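You operate a simulated robot arm through the tools that you are given. There is no shell and no other tool. Be economical: measure what you need, move in short steps, check, and stop when the job is done.

You are at the controls of a simulated two-armed robot. One attempt, no reset.

JOB
Put the paper stack on the top of the paper pallets by the sink away on the top of the jog table. Take the orange block from the top of the paper pallets by the sink and leave it on top of the brown carton there. Put the jar from the top of the paper pallets by the sink on the proof card there. Take the blue pot and leave it on top of the orange filter. Take the crumpled sheet on the grey top of unit four and put it away in the inside of the grey bin. Switch the roller lever of unit four on. Put the orange wedge from the green top of unit four on the grey board under the desk lamp and the teal wedge on the grey top of unit three. Pull the grille door of unit three open. Any order will do. Set down upright: jar, blue pot. The roller lever of unit four goes to its stop.

It is judged by the outcome, as a careful person would: the job done as asked, and still so three seconds after it is handed in. It fails if anything else is knocked over, pushed out of place, dropped, spilled or broken. Flat cloth is picked up by pressing the open fingertips on it (5 to 10 N) and closing them slowly along it; thin cloth reads only 2 to 8 mm in the jaws.

ROBOT AND FRAMES
Two 7-joint arms with three-finger grippers on one trunk, on a base that drives. Base frame: it is fixed to the floor where the robot stands at the start and does not move with it; the origin is under the middle of the robot, x ahead of it, y to its left, z up. Units: m, rad, N and s.
The left shoulder is at the start at [0.066, 0.154, 0.889], the right one opposite. With the tool pointing down near the work surface each hand reaches from about 0.1 to 0.54 m from the robot's upright axis, wherever it stands, measured 20 degrees to its own side. Places, roughly: blue pot [-0.75, 0.5, 1]; carton [0.5, -0.5, 1.25]; crumpled sheet (6x12x4 cm) [-0.9, 0.8, 1]; grey board under the desk lamp (23x32 cm) [-5.08, -1.28, 0.96]; grey top of unit three [-0.9, 2.2, 1]; grille door of unit three [-1.4, 1.9, 0.4]; inside of the grey bin (21x34 cm) [-0.68, 6.02, 0.6]; jar (5x5x8 cm) [0.9, -0.6, 1.1]; orange block [0.75, -0.5, 1]; orange filter (6x6x11 cm) [-1, 0.7, 1]; paper stack (8x15x5 cm) [0.5, -0.1, 1.1]; proof card [0.5, -0.25, 1]; roller lever of unit four [-2.1, 0.4, 1]; top of the jog table [-5.1, 7.8, 0.8]; wedge [-2.5, 0.5, 1]. Payload 2.69 kg a hand.
The TCP of each hand is the grasp point between the finger pads, 0.029 m short of the fingertips. In the tool frame z runs along the fingers and y along their closing line. The gripper opens to 0.12 m. The gripper's body begins 0.078 m behind the TCP.
Orientation is that of the tool frame in the base frame, as a unit quaternion [x, y, z, w]. With the fingers straight down and closing along the base's y, the tool's x points along the base's -x, its y along +y and its z along -z.

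CONTROLS
- The arms move only by the tool arm_command. It takes "left_commands", "right_commands" or both (then of equal length, played together; a hand with none holds still); each is a list that holds one entry, the list of rows, each a list of 7 numbers: the opening, from 0 (shut) to 1 (fully open), then the shift along the base's x, y, z in m, then the turn, a rotation vector about the base's x, y, z in rad. In form: [[[claw, dx, dy, dz, rx, ry, rz], ...]]. A call has 1 to 8 rows; each row is the pose to reach, as a shift and turn from the pose commanded when the call began. Rows are played at 5 a second. More than 0.05 m and 0.15 rad between two rows, or a gripper value outside its range, and nothing of the call is played. Where a pose cannot be reached the arm comes as near as it can. A force on the tool above 40 N (or 10 N above the force at the start of the call, whichever is more), or a blocked arm, ends the call early, and 0.2 s more pass. Each finger halts on what it meets, pressing with about 32 N; the grip force reading is that of the motor and also rises with nothing between the fingers. The clock runs only during rows and for 0.2 s after the last one: add rows that repeat a pose to give the fingers time. It gives the time, the measured TCP pose, the force on the tool (base axes), the opening and the grip force at its end, in the units of the frame above (readings bear some noise), with the torque about the TCP (base axes, N m) and any sound that the robot's microphone picked up.
- Cameras (640 x 400 px; columns grow to the right, rows downward): "scene" is now at [0.1691, 0.0694, 1.0733]; the picture's right is [0.72, -0.69, 0.00], its down [-0.13, -0.13, -0.98] and it looks along [0.68, 0.71, -0.18] (base axes); focal length 214 px, centre (320, 200). "left" rides on the left gripper at [0.063, 0, -0.104] in its tool frame; the picture's right is [0.00, 1.00, 0.00], its down [-0.83, 0.00, -0.56] and it looks along [-0.56, 0.00, 0.83] (tool axes); focal length 275 px, centre (320, 200). "right" rides on the right gripper at [0.063, 0, -0.104] in its tool frame; the picture's right is [0.00, 1.00, 0.00], its down [-0.83, 0.00, -0.56] and it looks along [-0.56, 0.00, 0.83] (tool axes); focal length 275 px, centre (320, 200). There is no depth. A picture from a camera that has moved, and an enlarged one, comes with that camera's place and axes in the base frame and with its lens.
- snapshot(camera): a new picture of that camera. It takes no simulated time.
- lift_body(by): slides the trunk up (or, below 0, down) by that many m; the arms and the scene camera ride with it, the base frame stays. It gives what a move gives, with no picture.
- drive_base(legs): drives the robot by 1 to 6 legs, each [ahead, left, turn to the left] in m, m and rad, along the robot's own axes; the way and the turn of a leg run together, so that a leg with both is an arc; at most 1.5 m and 3.142 rad a leg. The arms and the cameras ride along, it lands a little off, and it stops where it bumps. It gives what a move gives.
- aim_head(pan, tilt): turns the head with the scene camera to pan (to the left, within 1.396 rad either way) and tilt (down, from -0.506 to 1.204), counted from straight ahead of the robot. It gives what a move gives.
- inspect(camera, box): a new picture of the part [left, top, right, bottom] of that camera's present view, enlarged. It takes no simulated time.
- close_job(): hands the job in; it is judged then, once.

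Go step by step. Nothing tells you exact positions but the pictures and the camera data: compare them with the known pose of the tool, close in by small moves and look again before you grip or let go. The budget is 483 turns and 238 pictures, counting those below and the enlarged ones. Unless the task says otherwise, let go and move clear before handing in.

The tools are called after "Call:" as a command line: name --argument value ..., lists and objects as JSON in quotes. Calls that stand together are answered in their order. arm_command: Moves the arms, as the interface text tells. Its arguments: {"type":"object","properties":{"left_commands":{"type":"array","items":{"type":"array","items":{"type":"array","items":{"type":"number"}}}},"right_commands":{"type":"array","items":{"type":"array","items":{"type":"array","items":{"type":"number"}}}}},"required":[]} The other tools are called the same way: lift_body (by) slides the trunk up or down; drive_base (legs) drives the base; aim_head (pan, tilt) turns the head that bears the scene camera; snapshot (camera) takes a picture; inspect (camera, box) takes an enlarged picture of a part of a camera's view; close_job () hands the job in.

At the start:

```text
time: 0.0
left_ee_pos: [0.3434, -0.0042, 1.0005]
left_orientation: [0.0, 1.0, 0.0, 0.0]
left_force: [0.3, -0.7, 0.7]
left_moment: [-0.04, 0.02, -0.02]
left_finger_gap: 0.1199
left_finger_force: 0.1
right_ee_pos: [0.3129, -0.399, 1.0008]
right_orientation: [0.0, 1.0, 0.0, 0.001]
right_force: [0.5, -0.3, -0.8]
right_moment: [0.02, 0.0, 0.0]
right_finger_gap: 0.1197
right_finger_force: 0.1
trunk travel left (down, up): [-0.259, 0.178]
robot x, y, heading: [0.0005, 0.0001, 0.0]
head pan, tilt: [0.803, 0.185]
```

scene: 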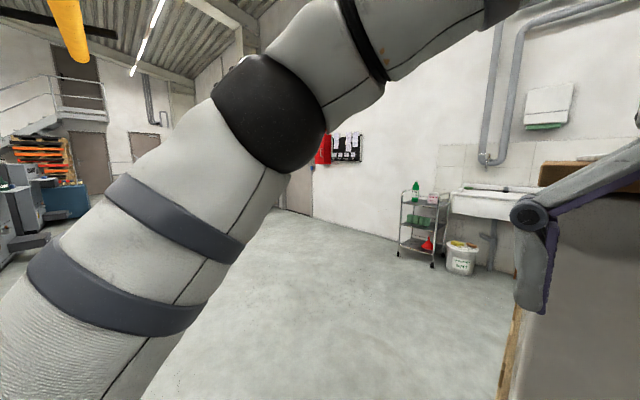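
right: 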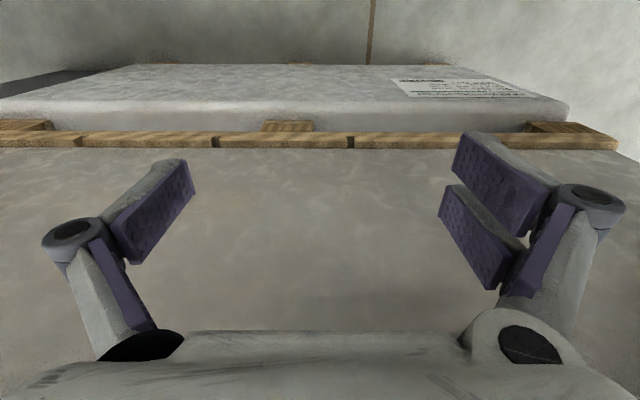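
left: 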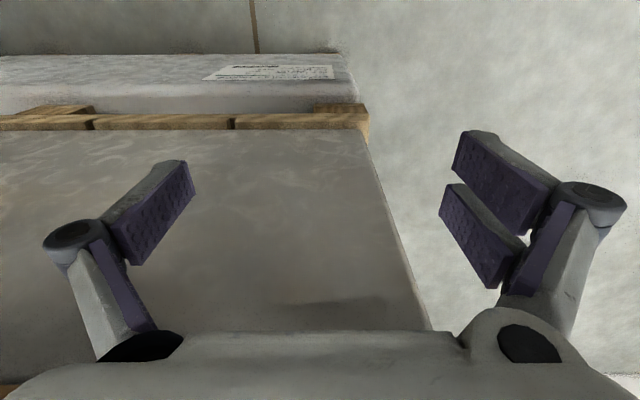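

I see the left arm blocking the scene view, with a tall stack of pallets ahead. I'll turn the head to look at the pallets in front.

Call:
aim_head --pan -0.3 --tilt 0.3

Call:
snapshot --camera "scene"

```text
time: 1.3
left_ee_pos: [0.3444, -0.0035, 1.0002]
left_orientation: [0.0, 1.0, 0.0, 0.0]
left_force: [0.2, 0.6, -0.9]
left_moment: [0.01, -0.01, -0.01]
left_finger_gap: 0.12
left_finger_force: 0.0
right_ee_pos: [0.3128, -0.3996, 1.0]
right_orientation: [0.001, 1.0, 0.0, 0.001]
right_force: [0.6, -0.2, 0.3]
right_moment: [0.02, 0.01, -0.04]
right_finger_gap: 0.1199
right_finger_force: 0.1
trunk travel left (down, up): [-0.259, 0.178]
robot x, y, heading: [-0.0043, -0.0019, 0.001]
head pan, tilt: [-0.3, 0.3]
```

```text
234 pictures are left
camera scene: at [0.1937, -0.0251, 1.0626], right [-0.29, -0.96, 0.0], down [-0.28, 0.09, -0.96], along [0.91, -0.28, -0.3], focal length 214 px, centre (320, 200)
```

scene: 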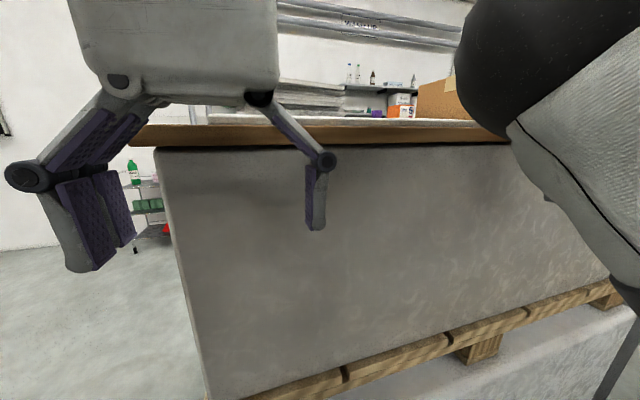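

The pallet top is close to camera height, so I'll raise the trunk to see over it.

Call:
lift_body --by 0.17

Call:
aim_head --pan -0.3 --tilt 0.45

Call:
snapshot --camera "scene"

Call:
snapshot --camera "right"

Call:
snapshot --camera "left"

```text
time: 3.3
left_ee_pos: [0.3452, -0.0034, 1.1689]
left_orientation: [0.0, 1.0, 0.0, -0.001]
left_force: [-0.3, 1.1, 0.2]
left_moment: [0.02, 0.0, 0.0]
left_finger_gap: 0.1201
left_finger_force: 0.1
right_ee_pos: [0.3139, -0.3995, 1.1684]
right_orientation: [0.0, 1.0, 0.0, 0.001]
right_force: [0.0, 0.0, -0.3]
right_moment: [0.03, -0.03, -0.01]
right_finger_gap: 0.1198
right_finger_force: 0.0
trunk travel left (down, up): [-0.429, 0.008]
robot x, y, heading: [0.0007, -0.0011, 0.001]
head pan, tilt: [-0.3, 0.3]
```

```text
time: 4.0
left_ee_pos: [0.3441, -0.0031, 1.1694]
left_orientation: [0.0, 1.0, 0.0, 0.0]
left_force: [-0.3, 0.2, -0.5]
left_moment: [0.0, 0.02, -0.01]
left_finger_gap: 0.1201
left_finger_force: 0.0
right_ee_pos: [0.3123, -0.3991, 1.1706]
right_orientation: [0.0, 1.0, 0.0, 0.0]
right_force: [-0.4, 0.3, 0.4]
right_moment: [0.03, -0.05, -0.03]
right_finger_gap: 0.12
right_finger_force: 0.2
trunk travel left (down, up): [-0.429, 0.008]
robot x, y, heading: [-0.0011, -0.0025, -0.001]
head pan, tilt: [-0.3, 0.45]
```

```text
233 pictures are left
camera scene: at [0.1022, -0.0248, 1.2358], right [-0.3, -0.96, 0.0], down [-0.42, 0.13, -0.9], along [0.86, -0.27, -0.43], focal length 214 px, centre (320, 200)
```

scene: 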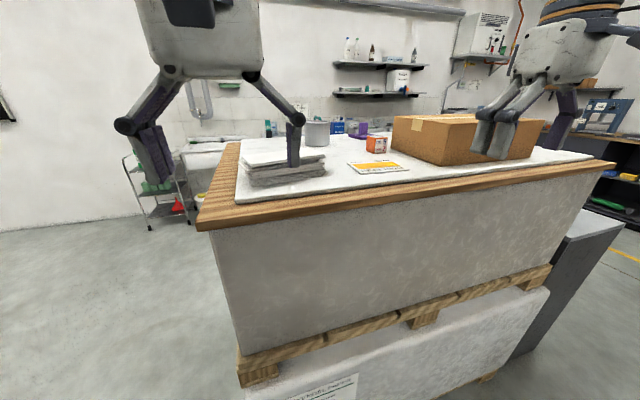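

```text
232 pictures are left
camera right: at [0.2482, -0.3988, 1.2733], right [0.0, 1.0, 0.0], down [0.83, 0.0, 0.56], along [0.56, 0.0, -0.83], focal length 275 px, centre (320, 200)
```

right: 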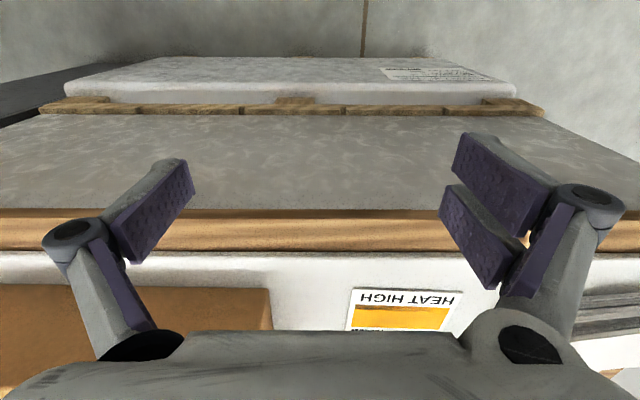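

```text
231 pictures are left
camera left: at [0.2805, -0.0029, 1.2749], right [0.0, 1.0, 0.0], down [0.83, 0.0, 0.56], along [0.56, 0.0, -0.83], focal length 275 px, centre (320, 200)
```

left: 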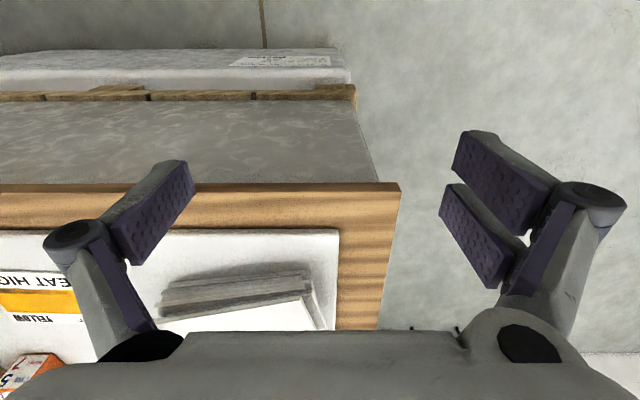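

Now I can see the paper stack, card, orange block, carton, and some things behind. Let me enlarge.

Call:
inspect --camera "scene" --box '[220, 100, 440, 220]'

Call:
inspect --camera "scene" --box '[420, 60, 640, 220]'

```text
2.91 times, centred on (330, 160) of scene
camera zoom: at [0.1022, -0.0248, 1.2358], right [-0.3, -0.96, 0.0], down [-0.42, 0.13, -0.9], along [0.86, -0.27, -0.43], focal length 624 px, centre (291, 316)
```

zoom: 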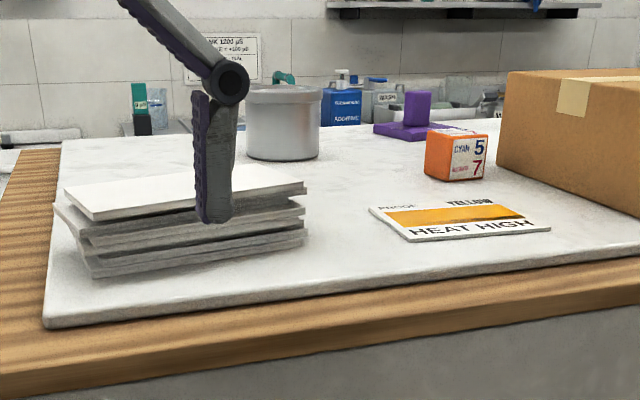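

```text
2.50 times, centred on (530, 140) of scene
camera zoom: at [0.1022, -0.0248, 1.2358], right [-0.3, -0.96, 0.0], down [-0.42, 0.13, -0.9], along [0.86, -0.27, -0.43], focal length 536 px, centre (-205, 350)
```

zoom: 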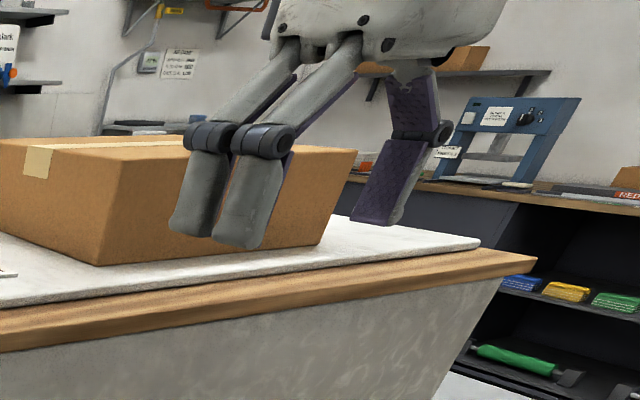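

The pallet surface is near z≈1.08. The grey can is about 10 cm wide, so it isn't the jar; the jar is probably behind the carton. I'll look around to build a map.

Call:
aim_head --pan -1.2 --tilt 0.3

Call:
snapshot --camera "scene"

Call:
aim_head --pan 1.3 --tilt 0.3

Call:
snapshot --camera "scene"

```text
time: 5.2
left_ee_pos: [0.3439, -0.0038, 1.1696]
left_orientation: [0.0, 1.0, 0.0, 0.0]
left_force: [-0.4, -0.1, -0.7]
left_moment: [-0.02, -0.02, 0.0]
left_finger_gap: 0.1202
left_finger_force: 0.1
right_ee_pos: [0.3138, -0.399, 1.17]
right_orientation: [0.001, 1.0, 0.0, 0.001]
right_force: [0.1, -0.1, -0.8]
right_moment: [-0.01, 0.04, 0.02]
right_finger_gap: 0.12
right_finger_force: 0.0
trunk travel left (down, up): [-0.429, 0.008]
robot x, y, heading: [0.0003, -0.003, 0.0]
head pan, tilt: [-1.201, 0.3]
```

```text
228 pictures are left
camera scene: at [0.0483, -0.0846, 1.2497], right [-0.93, -0.36, 0.0], down [-0.11, 0.28, -0.96], along [0.35, -0.89, -0.3], focal length 214 px, centre (320, 200)
```

scene: 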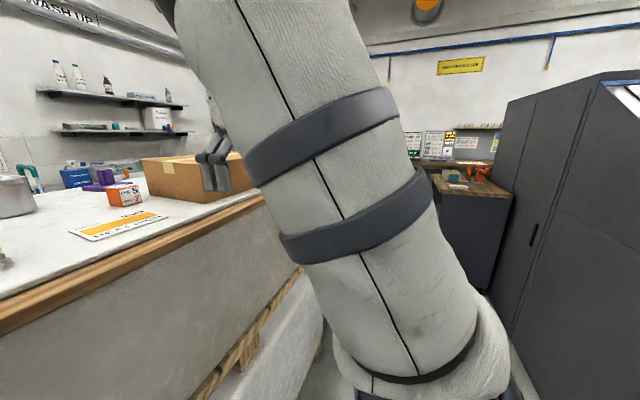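

```text
time: 7.4
left_ee_pos: [0.3438, -0.0043, 1.1714]
left_orientation: [0.0, 1.0, 0.0, 0.0]
left_force: [0.4, -0.2, -0.1]
left_moment: [-0.01, -0.03, -0.01]
left_finger_gap: 0.12
left_finger_force: 0.0
right_ee_pos: [0.3129, -0.3982, 1.1699]
right_orientation: [0.0, 1.0, 0.0, 0.0]
right_force: [-0.5, -0.3, 0.3]
right_moment: [-0.01, 0.02, 0.04]
right_finger_gap: 0.1201
right_finger_force: 0.1
trunk travel left (down, up): [-0.429, 0.008]
robot x, y, heading: [0.0025, 0.0024, -0.0]
head pan, tilt: [1.3, 0.3]
```

```text
227 pictures are left
camera scene: at [0.0395, 0.0924, 1.2497], right [0.96, -0.27, 0.0], down [-0.08, -0.28, -0.96], along [0.26, 0.92, -0.3], focal length 214 px, centre (320, 200)
```

scene: 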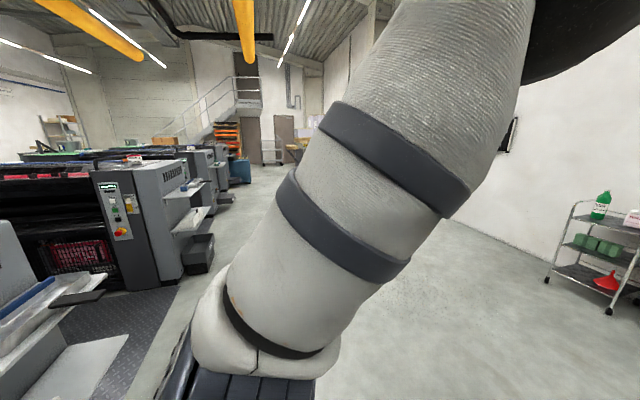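

Mapping: pallet edge x≈0.44, orange block ≈(0.69,-0.40), carton ≈x 0.51–0.76, y -0.48…-0.81, top ≈1.185. I'll raise both hands and then move closer, to the right.

Call:
arm_command --left_commands '[[[1, 0, 0, 0.04, 0, 0, 0], [1, 0, 0, 0.08, 0, 0, 0], [1, 0, 0, 0.12, 0, 0, 0]]]' --right_commands '[[[1, 0, 0, 0.04, 0, 0, 0], [1, 0, 0, 0.08, 0, 0, 0], [1, 0, 0, 0.12, 0, 0, 0]]]'

Call:
drive_base --legs '[[0.0, -0.3, 0]]'

Call:
aim_head --pan 0 --tilt 0.7

Call:
snapshot --camera "scene"

Call:
snapshot --camera "left"

```text
time: 8.2
left_ee_pos: [0.3358, -0.0021, 1.23]
left_orientation: [0.0, 1.0, 0.0, 0.001]
left_force: [-0.4, 0.0, 0.5]
left_moment: [0.02, 0.02, 0.0]
left_finger_gap: 0.12
left_finger_force: 0.0
left hand out of reach, approached as far as the arm can: row 2, 3
right_ee_pos: [0.3121, -0.3979, 1.2486]
right_orientation: [0.0, 1.0, 0.0, 0.0]
right_force: [0.6, 1.5, 0.5]
right_moment: [-0.04, -0.01, 0.02]
right_finger_gap: 0.1202
right_finger_force: 0.0
right hand out of reach, approached as far as the arm can: row 3
trunk travel left (down, up): [-0.429, 0.008]
robot x, y, heading: [0.0008, 0.0027, -0.003]
head pan, tilt: [1.3, 0.3]
```

```text
time: 11.1
left_ee_pos: [0.3378, -0.2926, 1.23]
left_orientation: [-0.006, 1.0, 0.001, 0.0]
left_force: [-0.7, 0.5, 0.3]
left_moment: [0.02, 0.0, 0.01]
left_finger_gap: 0.1199
left_finger_force: 0.1
right_ee_pos: [0.3186, -0.6886, 1.2485]
right_orientation: [-0.006, 1.0, 0.0, 0.001]
right_force: [0.2, 0.2, 0.0]
right_moment: [0.03, 0.02, 0.02]
right_finger_gap: 0.1198
right_finger_force: 0.1
trunk travel left (down, up): [-0.429, 0.008]
robot x, y, heading: [0.003, -0.2943, 0.012]
head pan, tilt: [1.3, 0.3]
```

```text
time: 12.6
left_ee_pos: [0.3395, -0.2923, 1.2274]
left_orientation: [-0.007, 1.0, -0.001, -0.003]
left_force: [-0.4, 0.1, -0.3]
left_moment: [0.02, 0.03, 0.0]
left_finger_gap: 0.1199
left_finger_force: 0.0
right_ee_pos: [0.3185, -0.6897, 1.2472]
right_orientation: [-0.006, 1.0, 0.0, -0.001]
right_force: [0.6, -0.2, 0.5]
right_moment: [-0.01, -0.01, -0.01]
right_finger_gap: 0.1201
right_finger_force: 0.1
trunk travel left (down, up): [-0.429, 0.008]
robot x, y, heading: [0.0026, -0.2978, 0.013]
head pan, tilt: [0.0, 0.7]
```

```text
226 pictures are left
camera scene: at [0.0953, -0.2457, 1.2334], right [0.51, -0.86, 0.0], down [-0.39, -0.23, -0.89], along [0.77, 0.45, -0.46], focal length 214 px, centre (320, 200)
```

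scene: 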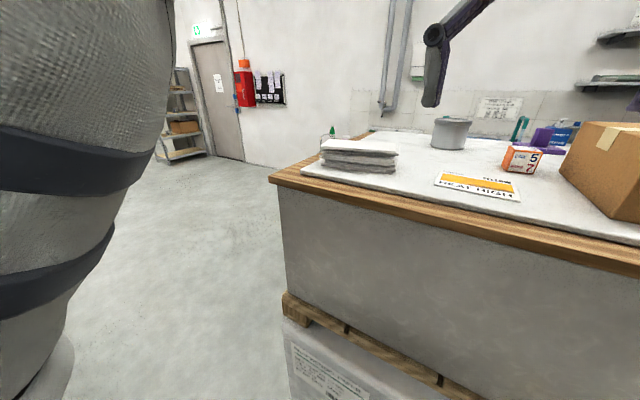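

```text
225 pictures are left
camera left: at [0.2769, -0.2919, 1.3329], right [-0.01, 1.0, 0.0], down [0.83, 0.01, 0.55], along [0.55, 0.0, -0.83], focal length 275 px, centre (320, 200)
```

left: 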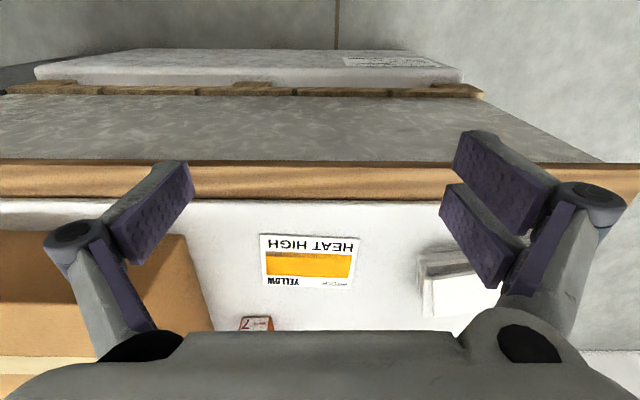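

The view is good. I'll drive ahead carefully towards the pallet.

Call:
drive_base --legs '[[0.1, 0, 0]]'

Call:
snapshot --camera "left"

Call:
aim_head --pan 0 --tilt 1.0

Call:
snapshot --camera "scene"

```text
time: 13.7
left_ee_pos: [0.4411, -0.2908, 1.2287]
left_orientation: [-0.006, 1.0, 0.0, -0.001]
left_force: [0.9, 0.6, -0.5]
left_moment: [0.0, 0.04, -0.02]
left_finger_gap: 0.12
left_finger_force: 0.1
right_ee_pos: [0.4202, -0.6862, 1.2489]
right_orientation: [-0.006, 1.0, 0.001, 0.001]
right_force: [0.6, -0.3, 0.0]
right_moment: [-0.02, 0.05, 0.02]
right_finger_gap: 0.12
right_finger_force: 0.0
trunk travel left (down, up): [-0.429, 0.008]
robot x, y, heading: [0.1026, -0.2957, 0.01]
head pan, tilt: [0.0, 0.7]
```

```text
224 pictures are left
camera left: at [0.3779, -0.2909, 1.3331], right [-0.01, 1.0, 0.0], down [0.83, 0.01, 0.55], along [0.55, 0.0, -0.83], focal length 275 px, centre (320, 200)
```

left: 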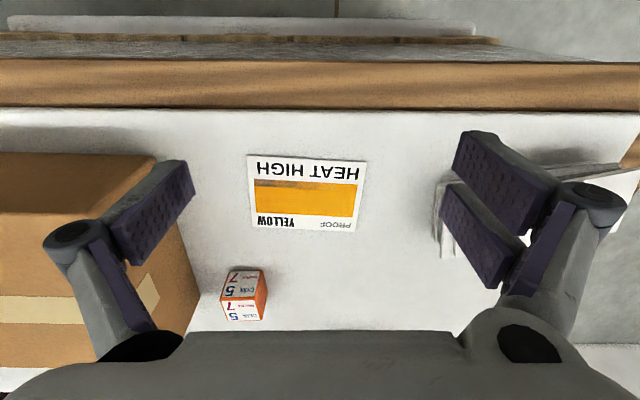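

```text
time: 14.5
left_ee_pos: [0.4414, -0.2906, 1.2262]
left_orientation: [-0.007, 1.0, 0.001, -0.004]
left_force: [0.3, 0.2, -0.5]
left_moment: [0.04, -0.02, -0.03]
left_finger_gap: 0.1197
left_finger_force: 0.0
right_ee_pos: [0.4201, -0.6876, 1.25]
right_orientation: [-0.007, 1.0, 0.0, 0.002]
right_force: [1.2, 0.0, -0.3]
right_moment: [-0.03, -0.01, -0.01]
right_finger_gap: 0.1199
right_finger_force: 0.0
trunk travel left (down, up): [-0.429, 0.008]
robot x, y, heading: [0.099, -0.2917, 0.008]
head pan, tilt: [0.0, 1.0]
```

```text
223 pictures are left
camera scene: at [0.1975, -0.2461, 1.2341], right [0.49, -0.87, 0.0], down [-0.39, -0.22, -0.89], along [0.78, 0.44, -0.45], focal length 214 px, centre (320, 200)
```

scene: 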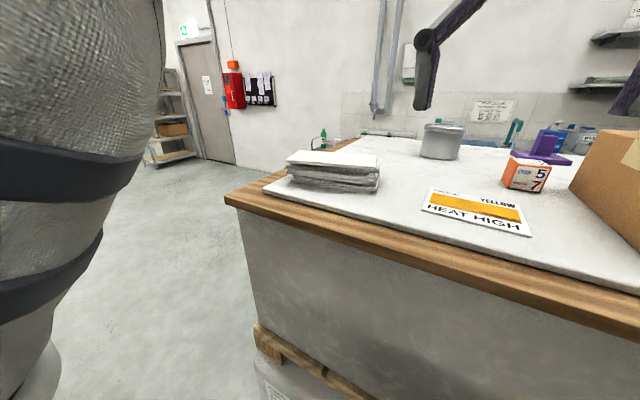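

Block and card are clearly visible in the left camera. Enlarging the block.

Call:
inspect --camera "left" --box '[190, 140, 390, 340]'

Call:
snapshot --camera "right"

```text
2.00 times, centred on (290, 240) of left
camera zoom: at [0.3785, -0.2906, 1.3323], right [-0.01, 1.0, 0.0], down [0.83, 0.01, 0.55], along [0.55, 0.0, -0.83], focal length 551 px, centre (380, 120)
```

zoom: 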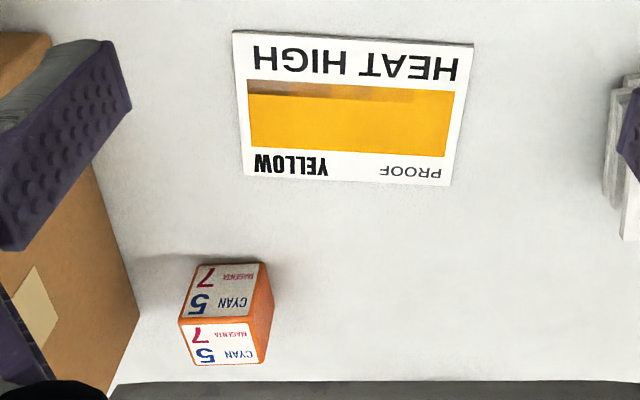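

```text
221 pictures are left
camera right: at [0.356, -0.6879, 1.3513], right [-0.02, 1.0, 0.0], down [0.83, 0.02, 0.56], along [0.56, 0.01, -0.83], focal length 275 px, centre (320, 200)
```

right: 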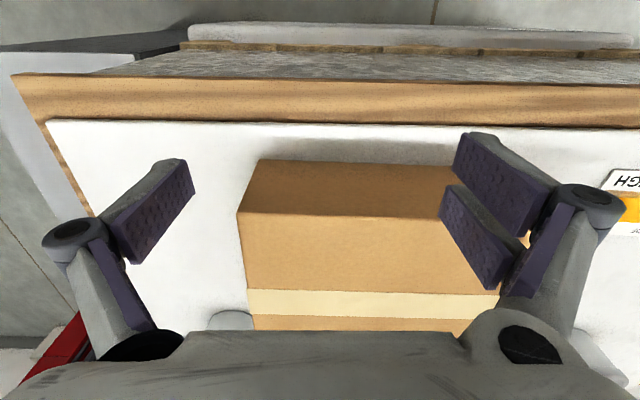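

A round lid shows at the carton's far right corner; it may be the jar. I'll shift the right hand to look.

Call:
arm_command --right_commands '[[[1, 0.03, -0.04, 0.0, 0, 0, 0], [1, 0.06, -0.08, 0.0, 0, 0, 0], [1, 0.08, -0.12, 0.0, 0, 0, 0]]]'

Call:
snapshot --camera "right"

```text
time: 15.3
left_ee_pos: [0.4451, -0.2968, 1.2237]
left_orientation: [-0.007, 1.0, 0.003, -0.007]
left_force: [1.1, -2.0, -1.2]
left_moment: [0.18, 0.19, -0.01]
left_finger_gap: 0.1199
left_finger_force: 0.0
right_ee_pos: [0.4735, -0.7786, 1.1882]
right_orientation: [-0.011, 1.0, 0.003, -0.001]
right_force: [-0.8, 0.6, 6.8]
right_moment: [0.59, 0.03, 0.2]
right_finger_gap: 0.1202
right_finger_force: 0.2
right hand out of reach, approached as far as the arm can: row 1, 2, 3
trunk travel left (down, up): [-0.429, 0.008]
robot x, y, heading: [0.1026, -0.2939, 0.011]
head pan, tilt: [0.0, 1.0]
```

```text
220 pictures are left
camera right: at [0.4088, -0.7804, 1.2927], right [-0.02, 1.0, 0.01], down [0.83, 0.02, 0.56], along [0.55, 0.02, -0.83], focal length 275 px, centre (320, 200)
```

right: 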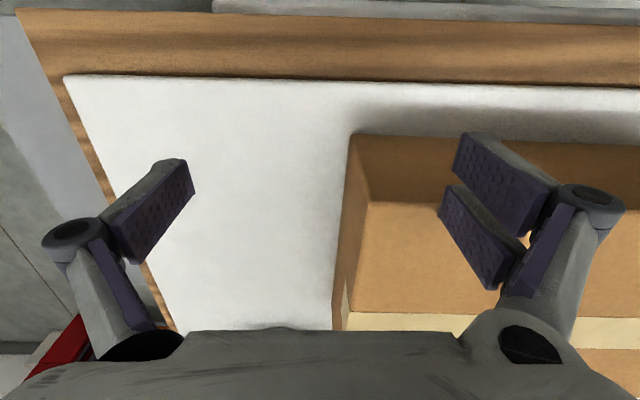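

The hand sagged and may be touching the carton. I'll back away (−x) and up.

Call:
arm_command --right_commands '[[[1, -0.04, 0.0, 0.0, 0, 0, 0], [1, -0.08, 0.03, 0.0, 0, 0, 0], [1, -0.08, 0.06, 0.0, 0, 0, 0], [1, -0.08, 0.08, 0.0, 0, 0, 0]]]'

Call:
snapshot --camera "right"

```text
time: 16.3
left_ee_pos: [0.4405, -0.2896, 1.2265]
left_orientation: [-0.007, 1.0, 0.0, -0.004]
left_force: [-0.6, -0.5, -0.1]
left_moment: [-0.03, 0.0, -0.04]
left_finger_gap: 0.12
left_finger_force: 0.1
right_ee_pos: [0.389, -0.6895, 1.1971]
right_orientation: [-0.008, 1.0, -0.002, 0.0]
right_force: [-0.1, -0.8, -0.6]
right_moment: [-0.06, 0.02, 0.01]
right_finger_gap: 0.1199
right_finger_force: 0.2
trunk travel left (down, up): [-0.429, 0.008]
robot x, y, heading: [0.1038, -0.2944, 0.008]
head pan, tilt: [0.0, 1.0]
```

```text
219 pictures are left
camera right: at [0.3249, -0.691, 1.3003], right [-0.02, 1.0, 0.0], down [0.83, 0.02, 0.56], along [0.56, 0.01, -0.83], focal length 275 px, centre (320, 200)
```

right: 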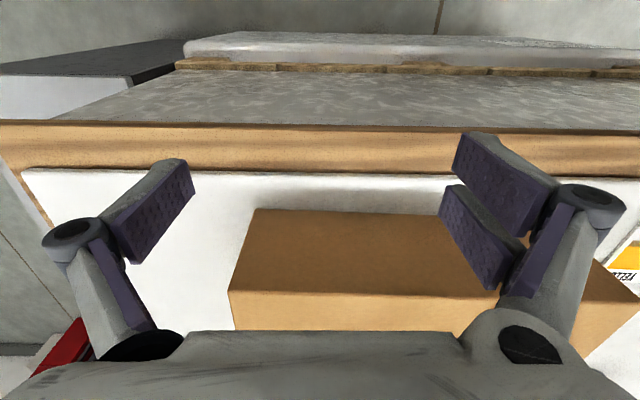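

Carton hasn't moved. I'll tilt the right hand so its camera looks over the carton.

Call:
arm_command --right_commands '[[[1, 0, 0, 0.02, 0, -0.14, 0], [1, 0, 0, 0.04, 0, -0.28, 0], [1, 0, 0, 0.06, 0, -0.42, 0], [1, 0, 0, 0.08, 0, -0.56, 0], [1, 0, 0, 0.1, 0, -0.7, 0], [1, 0, 0, 0.1, 0, -0.7, 0]]]'

Call:
snapshot --camera "right"

```text
time: 17.7
left_ee_pos: [0.4409, -0.2912, 1.2271]
left_orientation: [-0.006, 1.0, -0.001, -0.004]
left_force: [0.2, -0.1, -0.4]
left_moment: [-0.01, -0.05, -0.02]
left_finger_gap: 0.1199
left_finger_force: 0.0
right_ee_pos: [0.3926, -0.6908, 1.2992]
right_orientation: [-0.006, 0.939, -0.003, 0.345]
right_force: [-0.1, -0.6, -0.2]
right_moment: [-0.02, 0.0, -0.02]
right_finger_gap: 0.1202
right_finger_force: 0.0
trunk travel left (down, up): [-0.429, 0.008]
robot x, y, heading: [0.1036, -0.2953, 0.015]
head pan, tilt: [0.0, 1.0]
```

```text
218 pictures are left
camera right: at [0.2754, -0.6915, 1.3375], right [-0.01, 1.0, -0.01], down [0.28, 0.02, 0.96], along [0.96, 0.01, -0.28], focal length 275 px, centre (320, 200)
```

right: 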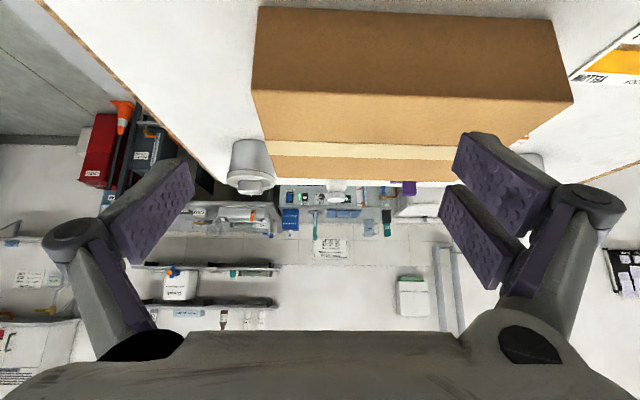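

Call:
inspect --camera "right" --box '[200, 120, 450, 250]'

```text
2.56 times, centred on (325, 185) of right
camera zoom: at [0.2754, -0.6915, 1.3375], right [-0.01, 1.0, -0.01], down [0.28, 0.02, 0.96], along [0.96, 0.01, -0.28], focal length 705 px, centre (307, 238)
```

zoom: 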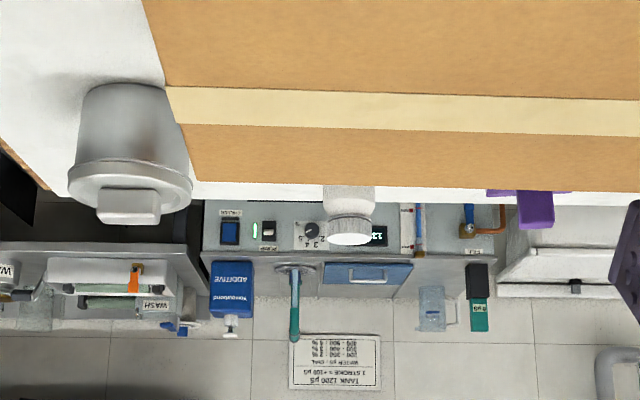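

The white screw-lid jar sits behind the carton near (0.88,-0.65). I'll check how much clearance the base has to the pallet.

Call:
aim_head --pan 0.0 --tilt 1.2

Call:
snapshot --camera "scene"

```text
time: 18.4
left_ee_pos: [0.4406, -0.2904, 1.2271]
left_orientation: [-0.006, 1.0, 0.0, -0.003]
left_force: [-0.2, 0.5, 1.2]
left_moment: [0.0, 0.01, 0.01]
left_finger_gap: 0.12
left_finger_force: 0.0
right_ee_pos: [0.3913, -0.6902, 1.3006]
right_orientation: [-0.006, 0.939, -0.002, 0.344]
right_force: [0.4, -0.2, 0.9]
right_moment: [0.01, -0.03, 0.0]
right_finger_gap: 0.1202
right_finger_force: 0.1
trunk travel left (down, up): [-0.429, 0.008]
robot x, y, heading: [0.101, -0.2939, 0.016]
head pan, tilt: [0.0, 1.201]
```

```text
216 pictures are left
camera scene: at [0.1983, -0.2472, 1.2349], right [0.48, -0.88, 0.0], down [-0.39, -0.21, -0.9], along [0.79, 0.43, -0.44], focal length 214 px, centre (320, 200)
```

scene: 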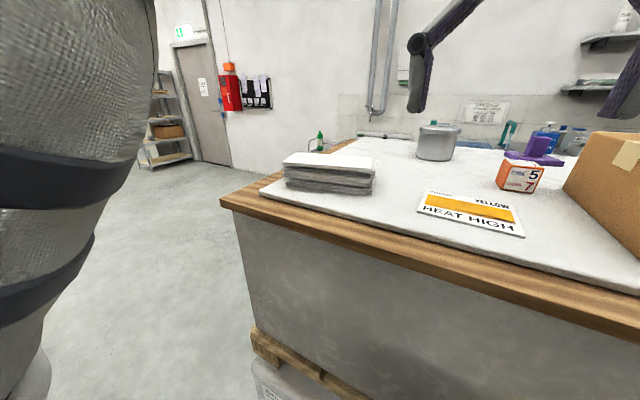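

The head seems blocked by the left arm. I'll tilt the left hand forward (useful for reach too) to see if it frees the head.

Call:
arm_command --left_commands '[[[1, -0.02, 0.03, 0.0, 0, -0.14, 0], [1, -0.04, 0.05, 0.0, 0, -0.28, 0], [1, -0.05, 0.08, 0.0, 0, -0.42, 0], [1, -0.05, 0.1, 0, 0, -0.56, 0], [1, -0.05, 0.1, 0, 0, -0.7, 0], [1, -0.05, 0.1, 0, 0, -0.7, 0]]]'

Call:
aim_head --pan 0.0 --tilt 1.15

Call:
snapshot --camera "scene"

```text
time: 19.0
left_ee_pos: [0.4176, -0.2487, 1.2276]
left_orientation: [-0.021, 0.993, -0.005, 0.113]
left_force: [17.6, -3.9, -2.1]
left_moment: [0.3, 1.52, 0.41]
left_finger_gap: 0.1198
left_finger_force: 0.0
right_ee_pos: [0.393, -0.6912, 1.2996]
right_orientation: [-0.007, 0.939, -0.002, 0.343]
right_force: [0.0, -0.2, -0.1]
right_moment: [-0.01, 0.0, 0.02]
right_finger_gap: 0.1201
right_finger_force: 0.2
trunk travel left (down, up): [-0.429, 0.008]
robot x, y, heading: [0.1031, -0.2995, 0.012]
head pan, tilt: [0.0, 1.201]
stopped in row 2 (left hand): the force on the tool passed its limit at 113 N (the readings are from after the stop); the commanded pose is now the measured one
```

```text
time: 19.6
left_ee_pos: [0.4173, -0.2473, 1.2296]
left_orientation: [-0.019, 0.993, -0.006, 0.113]
left_force: [28.0, -1.2, 16.3]
left_moment: [0.09, 4.42, 0.33]
left_finger_gap: 0.1198
left_finger_force: 0.1
right_ee_pos: [0.3922, -0.6902, 1.2996]
right_orientation: [-0.006, 0.939, -0.002, 0.344]
right_force: [-0.3, 0.5, 0.0]
right_moment: [0.01, 0.0, 0.02]
right_finger_gap: 0.1201
right_finger_force: 0.0
trunk travel left (down, up): [-0.429, 0.008]
robot x, y, heading: [0.102, -0.2985, 0.01]
head pan, tilt: [0.0, 1.15]
```

```text
215 pictures are left
camera scene: at [0.1761, -0.2887, 1.1796], right [0.04, -1.0, 0.0], down [-0.92, -0.04, -0.39], along [0.39, 0.02, -0.92], focal length 214 px, centre (320, 200)
```

scene: 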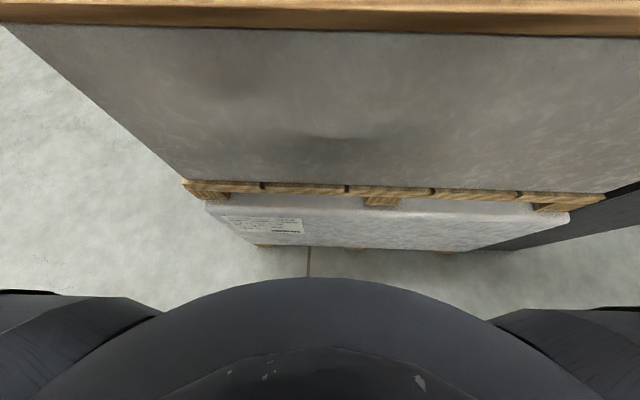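

The base has about 0.18 m to the pallet. The left hand bumped the head, so I'll move it left and forward, away from the head.

Call:
arm_command --left_commands '[[[1, 0.03, 0.03, 0.0, 0, 0, 0], [1, 0.03, 0.07, 0.0, 0, 0, 0], [1, 0.03, 0.12, 0.0, 0, 0, 0], [1, 0.03, 0.16, 0.0, 0, 0, 0]]]'

Call:
drive_base --legs '[[0, -0.25, 0]]'

```text
time: 20.6
left_ee_pos: [0.4481, -0.084, 1.2294]
left_orientation: [-0.019, 0.994, -0.005, 0.112]
left_force: [-0.2, 0.6, -0.7]
left_moment: [-0.03, 0.01, 0.01]
left_finger_gap: 0.1201
left_finger_force: 0.0
right_ee_pos: [0.3913, -0.6894, 1.2997]
right_orientation: [-0.006, 0.939, -0.003, 0.344]
right_force: [-0.2, 0.6, 0.6]
right_moment: [0.0, -0.03, -0.08]
right_finger_gap: 0.12
right_finger_force: 0.0
trunk travel left (down, up): [-0.429, 0.008]
robot x, y, heading: [0.1033, -0.2973, 0.01]
head pan, tilt: [0.0, 1.15]
```

```text
time: 23.1
left_ee_pos: [0.4502, -0.3285, 1.2288]
left_orientation: [-0.017, 0.993, -0.004, 0.113]
left_force: [-0.9, 0.3, -0.1]
left_moment: [0.03, -0.01, -0.02]
left_finger_gap: 0.1201
left_finger_force: 0.1
right_ee_pos: [0.3937, -0.9342, 1.2991]
right_orientation: [-0.007, 0.939, -0.002, 0.343]
right_force: [0.2, -0.1, 0.0]
right_moment: [-0.01, -0.02, 0.01]
right_finger_gap: 0.1199
right_finger_force: 0.0
trunk travel left (down, up): [-0.429, 0.008]
robot x, y, heading: [0.1067, -0.5377, 0.014]
head pan, tilt: [0.0, 1.15]
```

Base now in front of the carton. Drive ahead 0.11 and aim the head to view carton and jar.

Call:
drive_base --legs '[[0.1, 0, 0]]'

Call:
aim_head --pan 0.0 --tilt 0.5

Call:
snapshot --camera "scene"

Call:
snapshot --camera "right"

```text
time: 24.2
left_ee_pos: [0.4825, -0.3274, 1.2271]
left_orientation: [-0.018, 0.993, -0.005, 0.112]
left_force: [-1.2, 0.1, 0.1]
left_moment: [0.02, -0.07, -0.02]
left_finger_gap: 0.1199
left_finger_force: 0.1
right_ee_pos: [0.427, -0.932, 1.2998]
right_orientation: [-0.006, 0.939, -0.003, 0.344]
right_force: [0.2, -0.7, -0.1]
right_moment: [-0.01, -0.04, 0.02]
right_finger_gap: 0.1199
right_finger_force: 0.0
trunk travel left (down, up): [-0.429, 0.008]
robot x, y, heading: [0.1393, -0.5349, 0.014]
head pan, tilt: [0.0, 1.15]
stopped in leg 1: the robot was blocked; the commanded pose is now the measured one
```

```text
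time: 25.2
left_ee_pos: [0.4848, -0.3272, 1.2281]
left_orientation: [-0.018, 0.994, -0.005, 0.111]
left_force: [0.2, -0.3, 0.5]
left_moment: [-0.01, 0.01, 0.0]
left_finger_gap: 0.1199
left_finger_force: 0.0
right_ee_pos: [0.4296, -0.9335, 1.2986]
right_orientation: [-0.006, 0.94, -0.003, 0.342]
right_force: [0.3, -0.3, -0.4]
right_moment: [-0.01, 0.01, 0.0]
right_finger_gap: 0.1203
right_finger_force: 0.1
trunk travel left (down, up): [-0.429, 0.008]
robot x, y, heading: [0.1414, -0.5371, 0.013]
head pan, tilt: [0.0, 0.499]
```

```text
214 pictures are left
camera scene: at [0.2455, -0.5324, 1.2312], right [0.01, -1.0, 0.0], down [-0.48, -0.01, -0.88], along [0.88, 0.01, -0.48], focal length 214 px, centre (320, 200)
```

scene: 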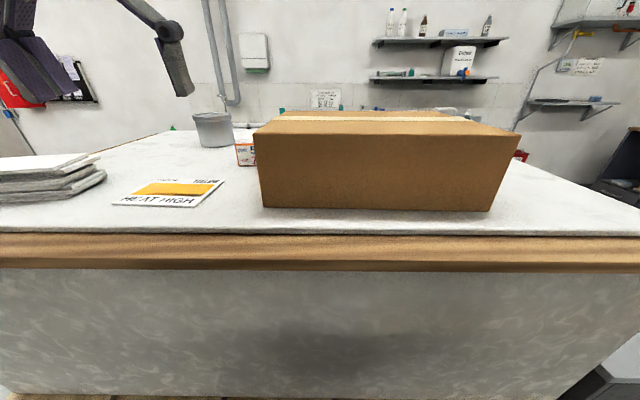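

```text
213 pictures are left
camera right: at [0.3128, -0.9338, 1.3372], right [-0.01, 1.0, -0.01], down [0.28, 0.02, 0.96], along [0.96, 0.01, -0.28], focal length 275 px, centre (320, 200)
```

right: 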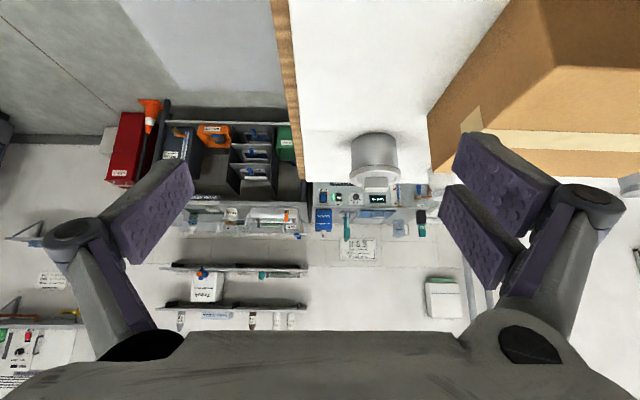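

The base touched the pallet, so I'll back off 1 cm. Then I'll bring the right hand over the carton, tilted, to get a look at the jar.

Call:
drive_base --legs '[[-0.01, 0, 0]]'

Call:
arm_command --right_commands '[[[1, 0.01, 0.04, 0.01, 0, 0, 0], [1, 0.02, 0.08, 0.01, 0, -0.03, 0], [1, 0.03, 0.12, 0.01, 0, -0.06, 0], [1, 0.04, 0.16, 0.01, 0, -0.09, 0], [1, 0.06, 0.2, 0.01, 0, -0.12, 0], [1, 0.08, 0.24, 0.01, 0, -0.15, 0], [1, 0.11, 0.28, 0.01, 0, -0.18, 0], [1, 0.14, 0.28, 0.01, 0, -0.2, 0]]]'

Call:
snapshot --camera "right"

```text
time: 25.9
left_ee_pos: [0.4754, -0.3282, 1.2265]
left_orientation: [-0.019, 0.994, -0.005, 0.11]
left_force: [-0.1, -0.2, -0.2]
left_moment: [0.02, 0.01, 0.0]
left_finger_gap: 0.12
left_finger_force: 0.0
right_ee_pos: [0.4205, -0.9332, 1.2985]
right_orientation: [-0.007, 0.94, -0.003, 0.342]
right_force: [-0.2, 0.8, 0.5]
right_moment: [0.01, 0.02, -0.01]
right_finger_gap: 0.1201
right_finger_force: 0.1
trunk travel left (down, up): [-0.429, 0.008]
robot x, y, heading: [0.1301, -0.5367, 0.011]
head pan, tilt: [0.0, 0.499]
```

```text
time: 27.7
left_ee_pos: [0.4757, -0.3282, 1.2269]
left_orientation: [-0.018, 0.994, -0.003, 0.111]
left_force: [-0.8, -0.9, -0.2]
left_moment: [0.05, -0.01, 0.01]
left_finger_gap: 0.12
left_finger_force: 0.0
right_ee_pos: [0.6071, -0.6718, 1.3637]
right_orientation: [-0.003, 0.902, -0.002, 0.432]
right_force: [-0.1, 0.1, -0.5]
right_moment: [-0.01, -0.01, 0.02]
right_finger_gap: 0.1199
right_finger_force: 0.0
right hand out of reach, approached as far as the arm can: row 2, 3, 4, 5, 6, 7, 8
trunk travel left (down, up): [-0.429, 0.008]
robot x, y, heading: [0.1308, -0.5384, 0.011]
head pan, tilt: [0.0, 0.499]
```

```text
212 pictures are left
camera right: at [0.4857, -0.6733, 1.3789], right [-0.01, 1.0, -0.01], down [0.09, 0.01, 1.0], along [1.0, 0.01, -0.09], focal length 275 px, centre (320, 200)
```

right: 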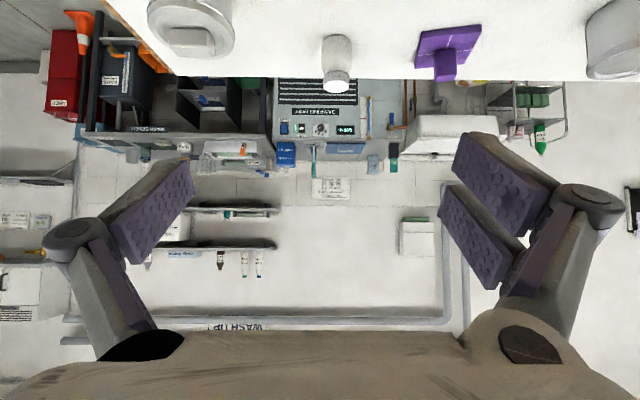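

The jar is at about (0.895,-0.645). I'll approach along the slanted line, halfway first.

Call:
arm_command --right_commands '[[[1, 0.03, 0.007, -0.03, 0, 0, 0], [1, 0.065, 0.014, -0.06, 0, 0, 0], [1, 0.1, 0.021, -0.085, 0, 0, 0], [1, 0.135, 0.027, -0.11, 0, 0, 0], [1, 0.17, 0.027, -0.135, 0, 0, 0], [1, 0.17, 0.027, -0.135, 0, 0, 0]]]'

Call:
snapshot --camera "right"

Call:
snapshot --camera "scene"

```text
time: 29.1
left_ee_pos: [0.475, -0.3266, 1.2257]
left_orientation: [-0.019, 0.994, -0.005, 0.111]
left_force: [0.7, -0.5, 0.7]
left_moment: [-0.03, 0.0, -0.02]
left_finger_gap: 0.1199
left_finger_force: 0.1
right_ee_pos: [0.7761, -0.6349, 1.23]
right_orientation: [-0.007, 0.899, -0.003, 0.437]
right_force: [-0.4, 0.0, 0.2]
right_moment: [0.01, -0.01, -0.04]
right_finger_gap: 0.1198
right_finger_force: 0.0
right hand out of reach, approached as far as the arm can: row 1, 2, 3
trunk travel left (down, up): [-0.429, 0.008]
robot x, y, heading: [0.1313, -0.5346, 0.012]
head pan, tilt: [0.0, 0.499]
```

```text
211 pictures are left
camera right: at [0.6539, -0.6347, 1.2443], right [-0.01, 1.0, -0.02], down [0.08, 0.02, 1.0], along [1.0, 0.01, -0.08], focal length 275 px, centre (320, 200)
```

right: 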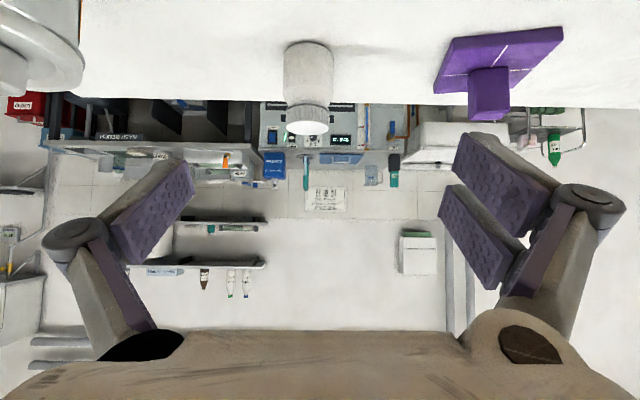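

```text
210 pictures are left
camera scene: at [0.2355, -0.5318, 1.2314], right [0.01, -1.0, 0.0], down [-0.48, -0.01, -0.88], along [0.88, 0.01, -0.48], focal length 214 px, centre (320, 200)
```

scene: 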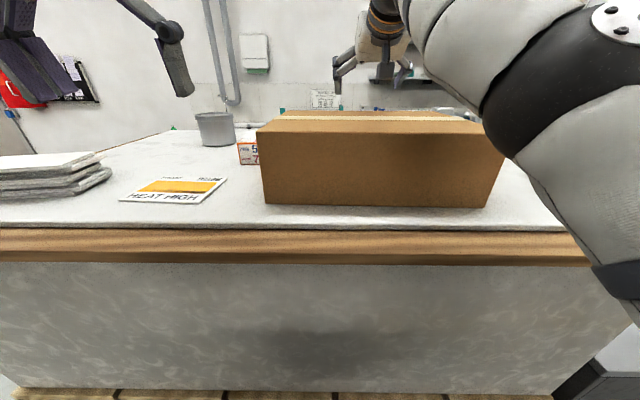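

Jar centre ≈(0.91,-0.645). Advancing to straddle it with open fingers.

Call:
arm_command --right_commands '[[[1, 0.03, -0.005, -0.03, 0, 0, 0], [1, 0.06, -0.01, -0.06, 0, 0, 0], [1, 0.09, -0.01, -0.085, 0, 0, 0], [1, 0.12, -0.01, -0.105, 0, 0, 0], [1, 0.12, -0.01, -0.105, 0, 0, 0]]]'

Call:
snapshot --camera "right"

```text
time: 29.8
left_ee_pos: [0.4748, -0.3276, 1.2274]
left_orientation: [-0.018, 0.994, -0.004, 0.111]
left_force: [0.3, -0.7, 0.1]
left_moment: [0.03, 0.04, -0.02]
left_finger_gap: 0.12
left_finger_force: 0.0
right_ee_pos: [0.8094, -0.6456, 1.1786]
right_orientation: [-0.006, 0.897, -0.001, 0.443]
right_force: [-5.3, -2.1, 14.4]
right_moment: [0.14, 1.7, 0.3]
right_finger_gap: 0.1198
right_finger_force: 0.0
right hand out of reach, approached as far as the arm can: row 1, 2, 3
trunk travel left (down, up): [-0.429, 0.008]
robot x, y, heading: [0.1319, -0.5365, 0.007]
head pan, tilt: [0.0, 0.499]
stopped in row 3 (right hand): the force on the tool passed its limit at 74 N (the readings are from after the stop); the commanded pose is now the measured one
```

```text
209 pictures are left
camera right: at [0.6866, -0.6466, 1.1907], right [-0.01, 1.0, -0.01], down [0.06, 0.01, 1.0], along [1.0, 0.01, -0.06], focal length 275 px, centre (320, 200)
```

right: 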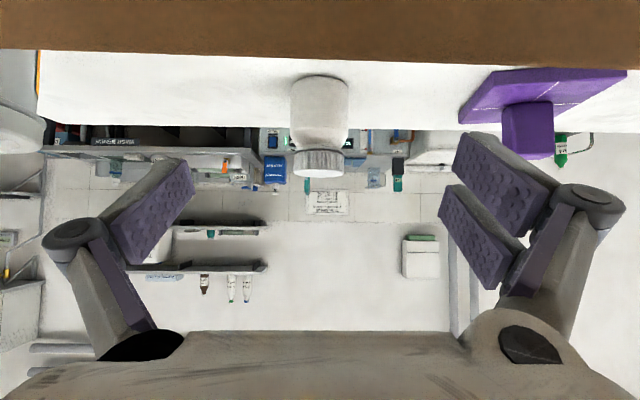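

The hand's camera housing (on its underside when tilted) hit the carton edge. I'll retreat up and back, then check the carton.

Call:
arm_command --right_commands '[[[1, -0.01, 0, 0.04, 0, 0, 0], [1, -0.04, 0.0, 0.08, 0, 0, 0], [1, -0.08, 0, 0.11, 0, 0, 0], [1, -0.12, 0, 0.15, 0, 0, 0], [1, -0.16, 0, 0.18, 0, 0, 0], [1, -0.2, 0, 0.19, 0, 0, 0]]]'

Call:
snapshot --camera "scene"

Call:
snapshot --camera "right"

```text
refused: row 4 steps farther than a row can; nothing moved
```

```text
208 pictures are left
camera scene: at [0.2341, -0.5324, 1.2317], right [0.01, -1.0, 0.0], down [-0.48, -0.01, -0.88], along [0.88, 0.01, -0.48], focal length 214 px, centre (320, 200)
```

scene: 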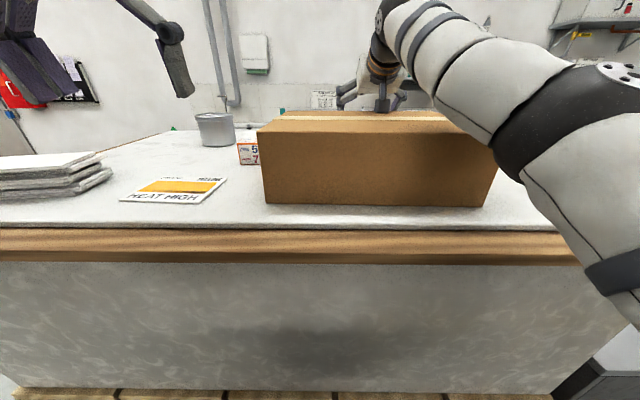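

```text
207 pictures are left
camera right: at [0.6866, -0.6466, 1.1907], right [-0.01, 1.0, -0.01], down [0.06, 0.01, 1.0], along [1.0, 0.01, -0.06], focal length 275 px, centre (320, 200)
```

right: 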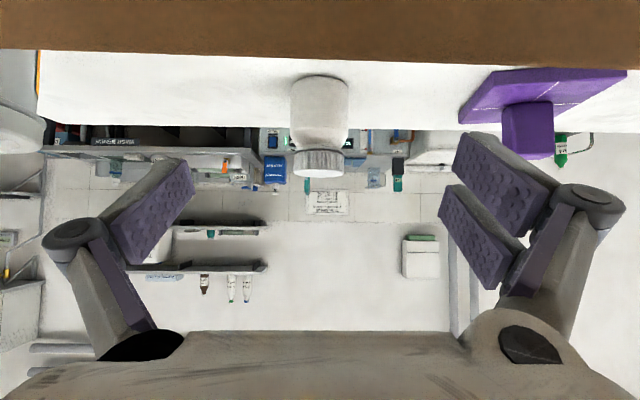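

Call:
arm_command --right_commands '[[[1, -0.0, 0, 0.04, 0, 0, 0], [1, -0.03, 0.0, 0.07, 0, 0, 0], [1, -0.06, 0, 0.1, 0, 0, 0], [1, -0.1, 0, 0.12, 0, 0, 0], [1, -0.14, 0, 0.14, 0, 0, 0], [1, -0.18, 0, 0.16, 0, 0, 0]]]'

```text
time: 31.2
left_ee_pos: [0.4759, -0.326, 1.2253]
left_orientation: [-0.018, 0.994, -0.004, 0.11]
left_force: [-0.7, 0.5, -0.6]
left_moment: [0.0, -0.08, -0.01]
left_finger_gap: 0.12
left_finger_force: 0.0
right_ee_pos: [0.6535, -0.6669, 1.3343]
right_orientation: [0.011, 0.904, 0.014, 0.427]
right_force: [-1.5, 0.9, 0.7]
right_moment: [-0.03, -0.02, 0.01]
right_finger_gap: 0.1202
right_finger_force: 0.0
right hand out of reach, approached as far as the arm can: row 1, 2, 6
trunk travel left (down, up): [-0.429, 0.008]
robot x, y, heading: [0.1255, -0.5361, 0.015]
head pan, tilt: [0.0, 0.499]
```

Now I'll try rotating the right hand about its own axis so that the camera goes on top.

Call:
arm_command --right_commands '[[[1, -0.02, 0, 0, 0.109, 0, -0.088], [1, -0.03, 0, 0, 0.218, 0, -0.176], [1, -0.04, 0, 0, 0.327, 0, -0.264], [1, -0.04, 0, 0, 0.436, 0, -0.352], [1, -0.04, 0, 0, 0.545, 0, -0.44], [1, -0.04, 0, 0, 0.654, 0, -0.528], [1, -0.04, 0, 0, 0.763, 0, -0.616], [1, -0.04, 0, 0, 0.872, 0, -0.704]]]'

```text
time: 33.0
left_ee_pos: [0.477, -0.328, 1.2259]
left_orientation: [-0.019, 0.994, -0.003, 0.11]
left_force: [-0.2, -0.4, -0.2]
left_moment: [-0.01, 0.01, 0.0]
left_finger_gap: 0.1199
left_finger_force: 0.0
right_ee_pos: [0.6331, -0.6577, 1.3586]
right_orientation: [0.49, 0.761, 0.228, 0.359]
right_force: [-0.1, 0.2, -0.8]
right_moment: [0.0, 0.0, 0.01]
right_finger_gap: 0.12
right_finger_force: 0.1
right hand out of reach, approached as far as the arm can: row 1, 2, 3, 4, 5, 6, 7, 8
trunk travel left (down, up): [-0.429, 0.008]
robot x, y, heading: [0.1298, -0.5386, 0.012]
head pan, tilt: [0.0, 0.499]
```

Call:
arm_command --right_commands '[[[1, -0.02, 0, -0.01, 0.109, 0, -0.088], [1, -0.03, 0, -0.02, 0.218, 0, -0.176], [1, -0.04, 0, -0.02, 0.327, 0, -0.264], [1, -0.04, 0, -0.02, 0.436, 0, -0.352], [1, -0.04, 0, -0.02, 0.545, 0, -0.44], [1, -0.04, 0, -0.02, 0.654, 0, -0.528], [1, -0.04, 0, -0.02, 0.763, 0, -0.616], [1, -0.04, 0, -0.02, 0.872, 0, -0.704]]]'

Call:
snapshot --camera "right"

```text
time: 34.8
left_ee_pos: [0.4766, -0.3278, 1.2264]
left_orientation: [-0.019, 0.994, -0.005, 0.109]
left_force: [0.3, 0.0, -0.7]
left_moment: [-0.01, 0.0, -0.01]
left_finger_gap: 0.12
left_finger_force: 0.1
right_ee_pos: [0.619, -0.651, 1.3662]
right_orientation: [0.823, 0.387, 0.374, 0.184]
right_force: [-0.3, 0.0, 1.3]
right_moment: [-0.03, -0.04, -0.01]
right_finger_gap: 0.1202
right_finger_force: 0.0
right hand out of reach, approached as far as the arm can: row 1, 2, 3, 4, 5, 6, 7, 8
trunk travel left (down, up): [-0.429, 0.008]
robot x, y, heading: [0.1314, -0.536, 0.015]
head pan, tilt: [0.0, 0.499]
```

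```text
206 pictures are left
camera right: at [0.5648, -0.6001, 1.4625], right [0.5, -0.63, 0.59], down [-0.77, -0.64, -0.03], along [0.4, -0.44, -0.8], focal length 275 px, centre (320, 200)
```

right: 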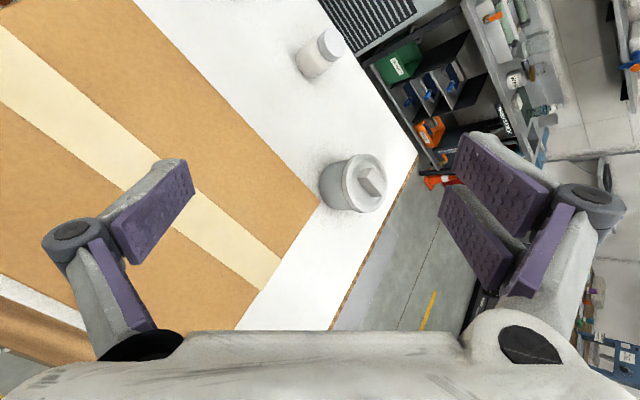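

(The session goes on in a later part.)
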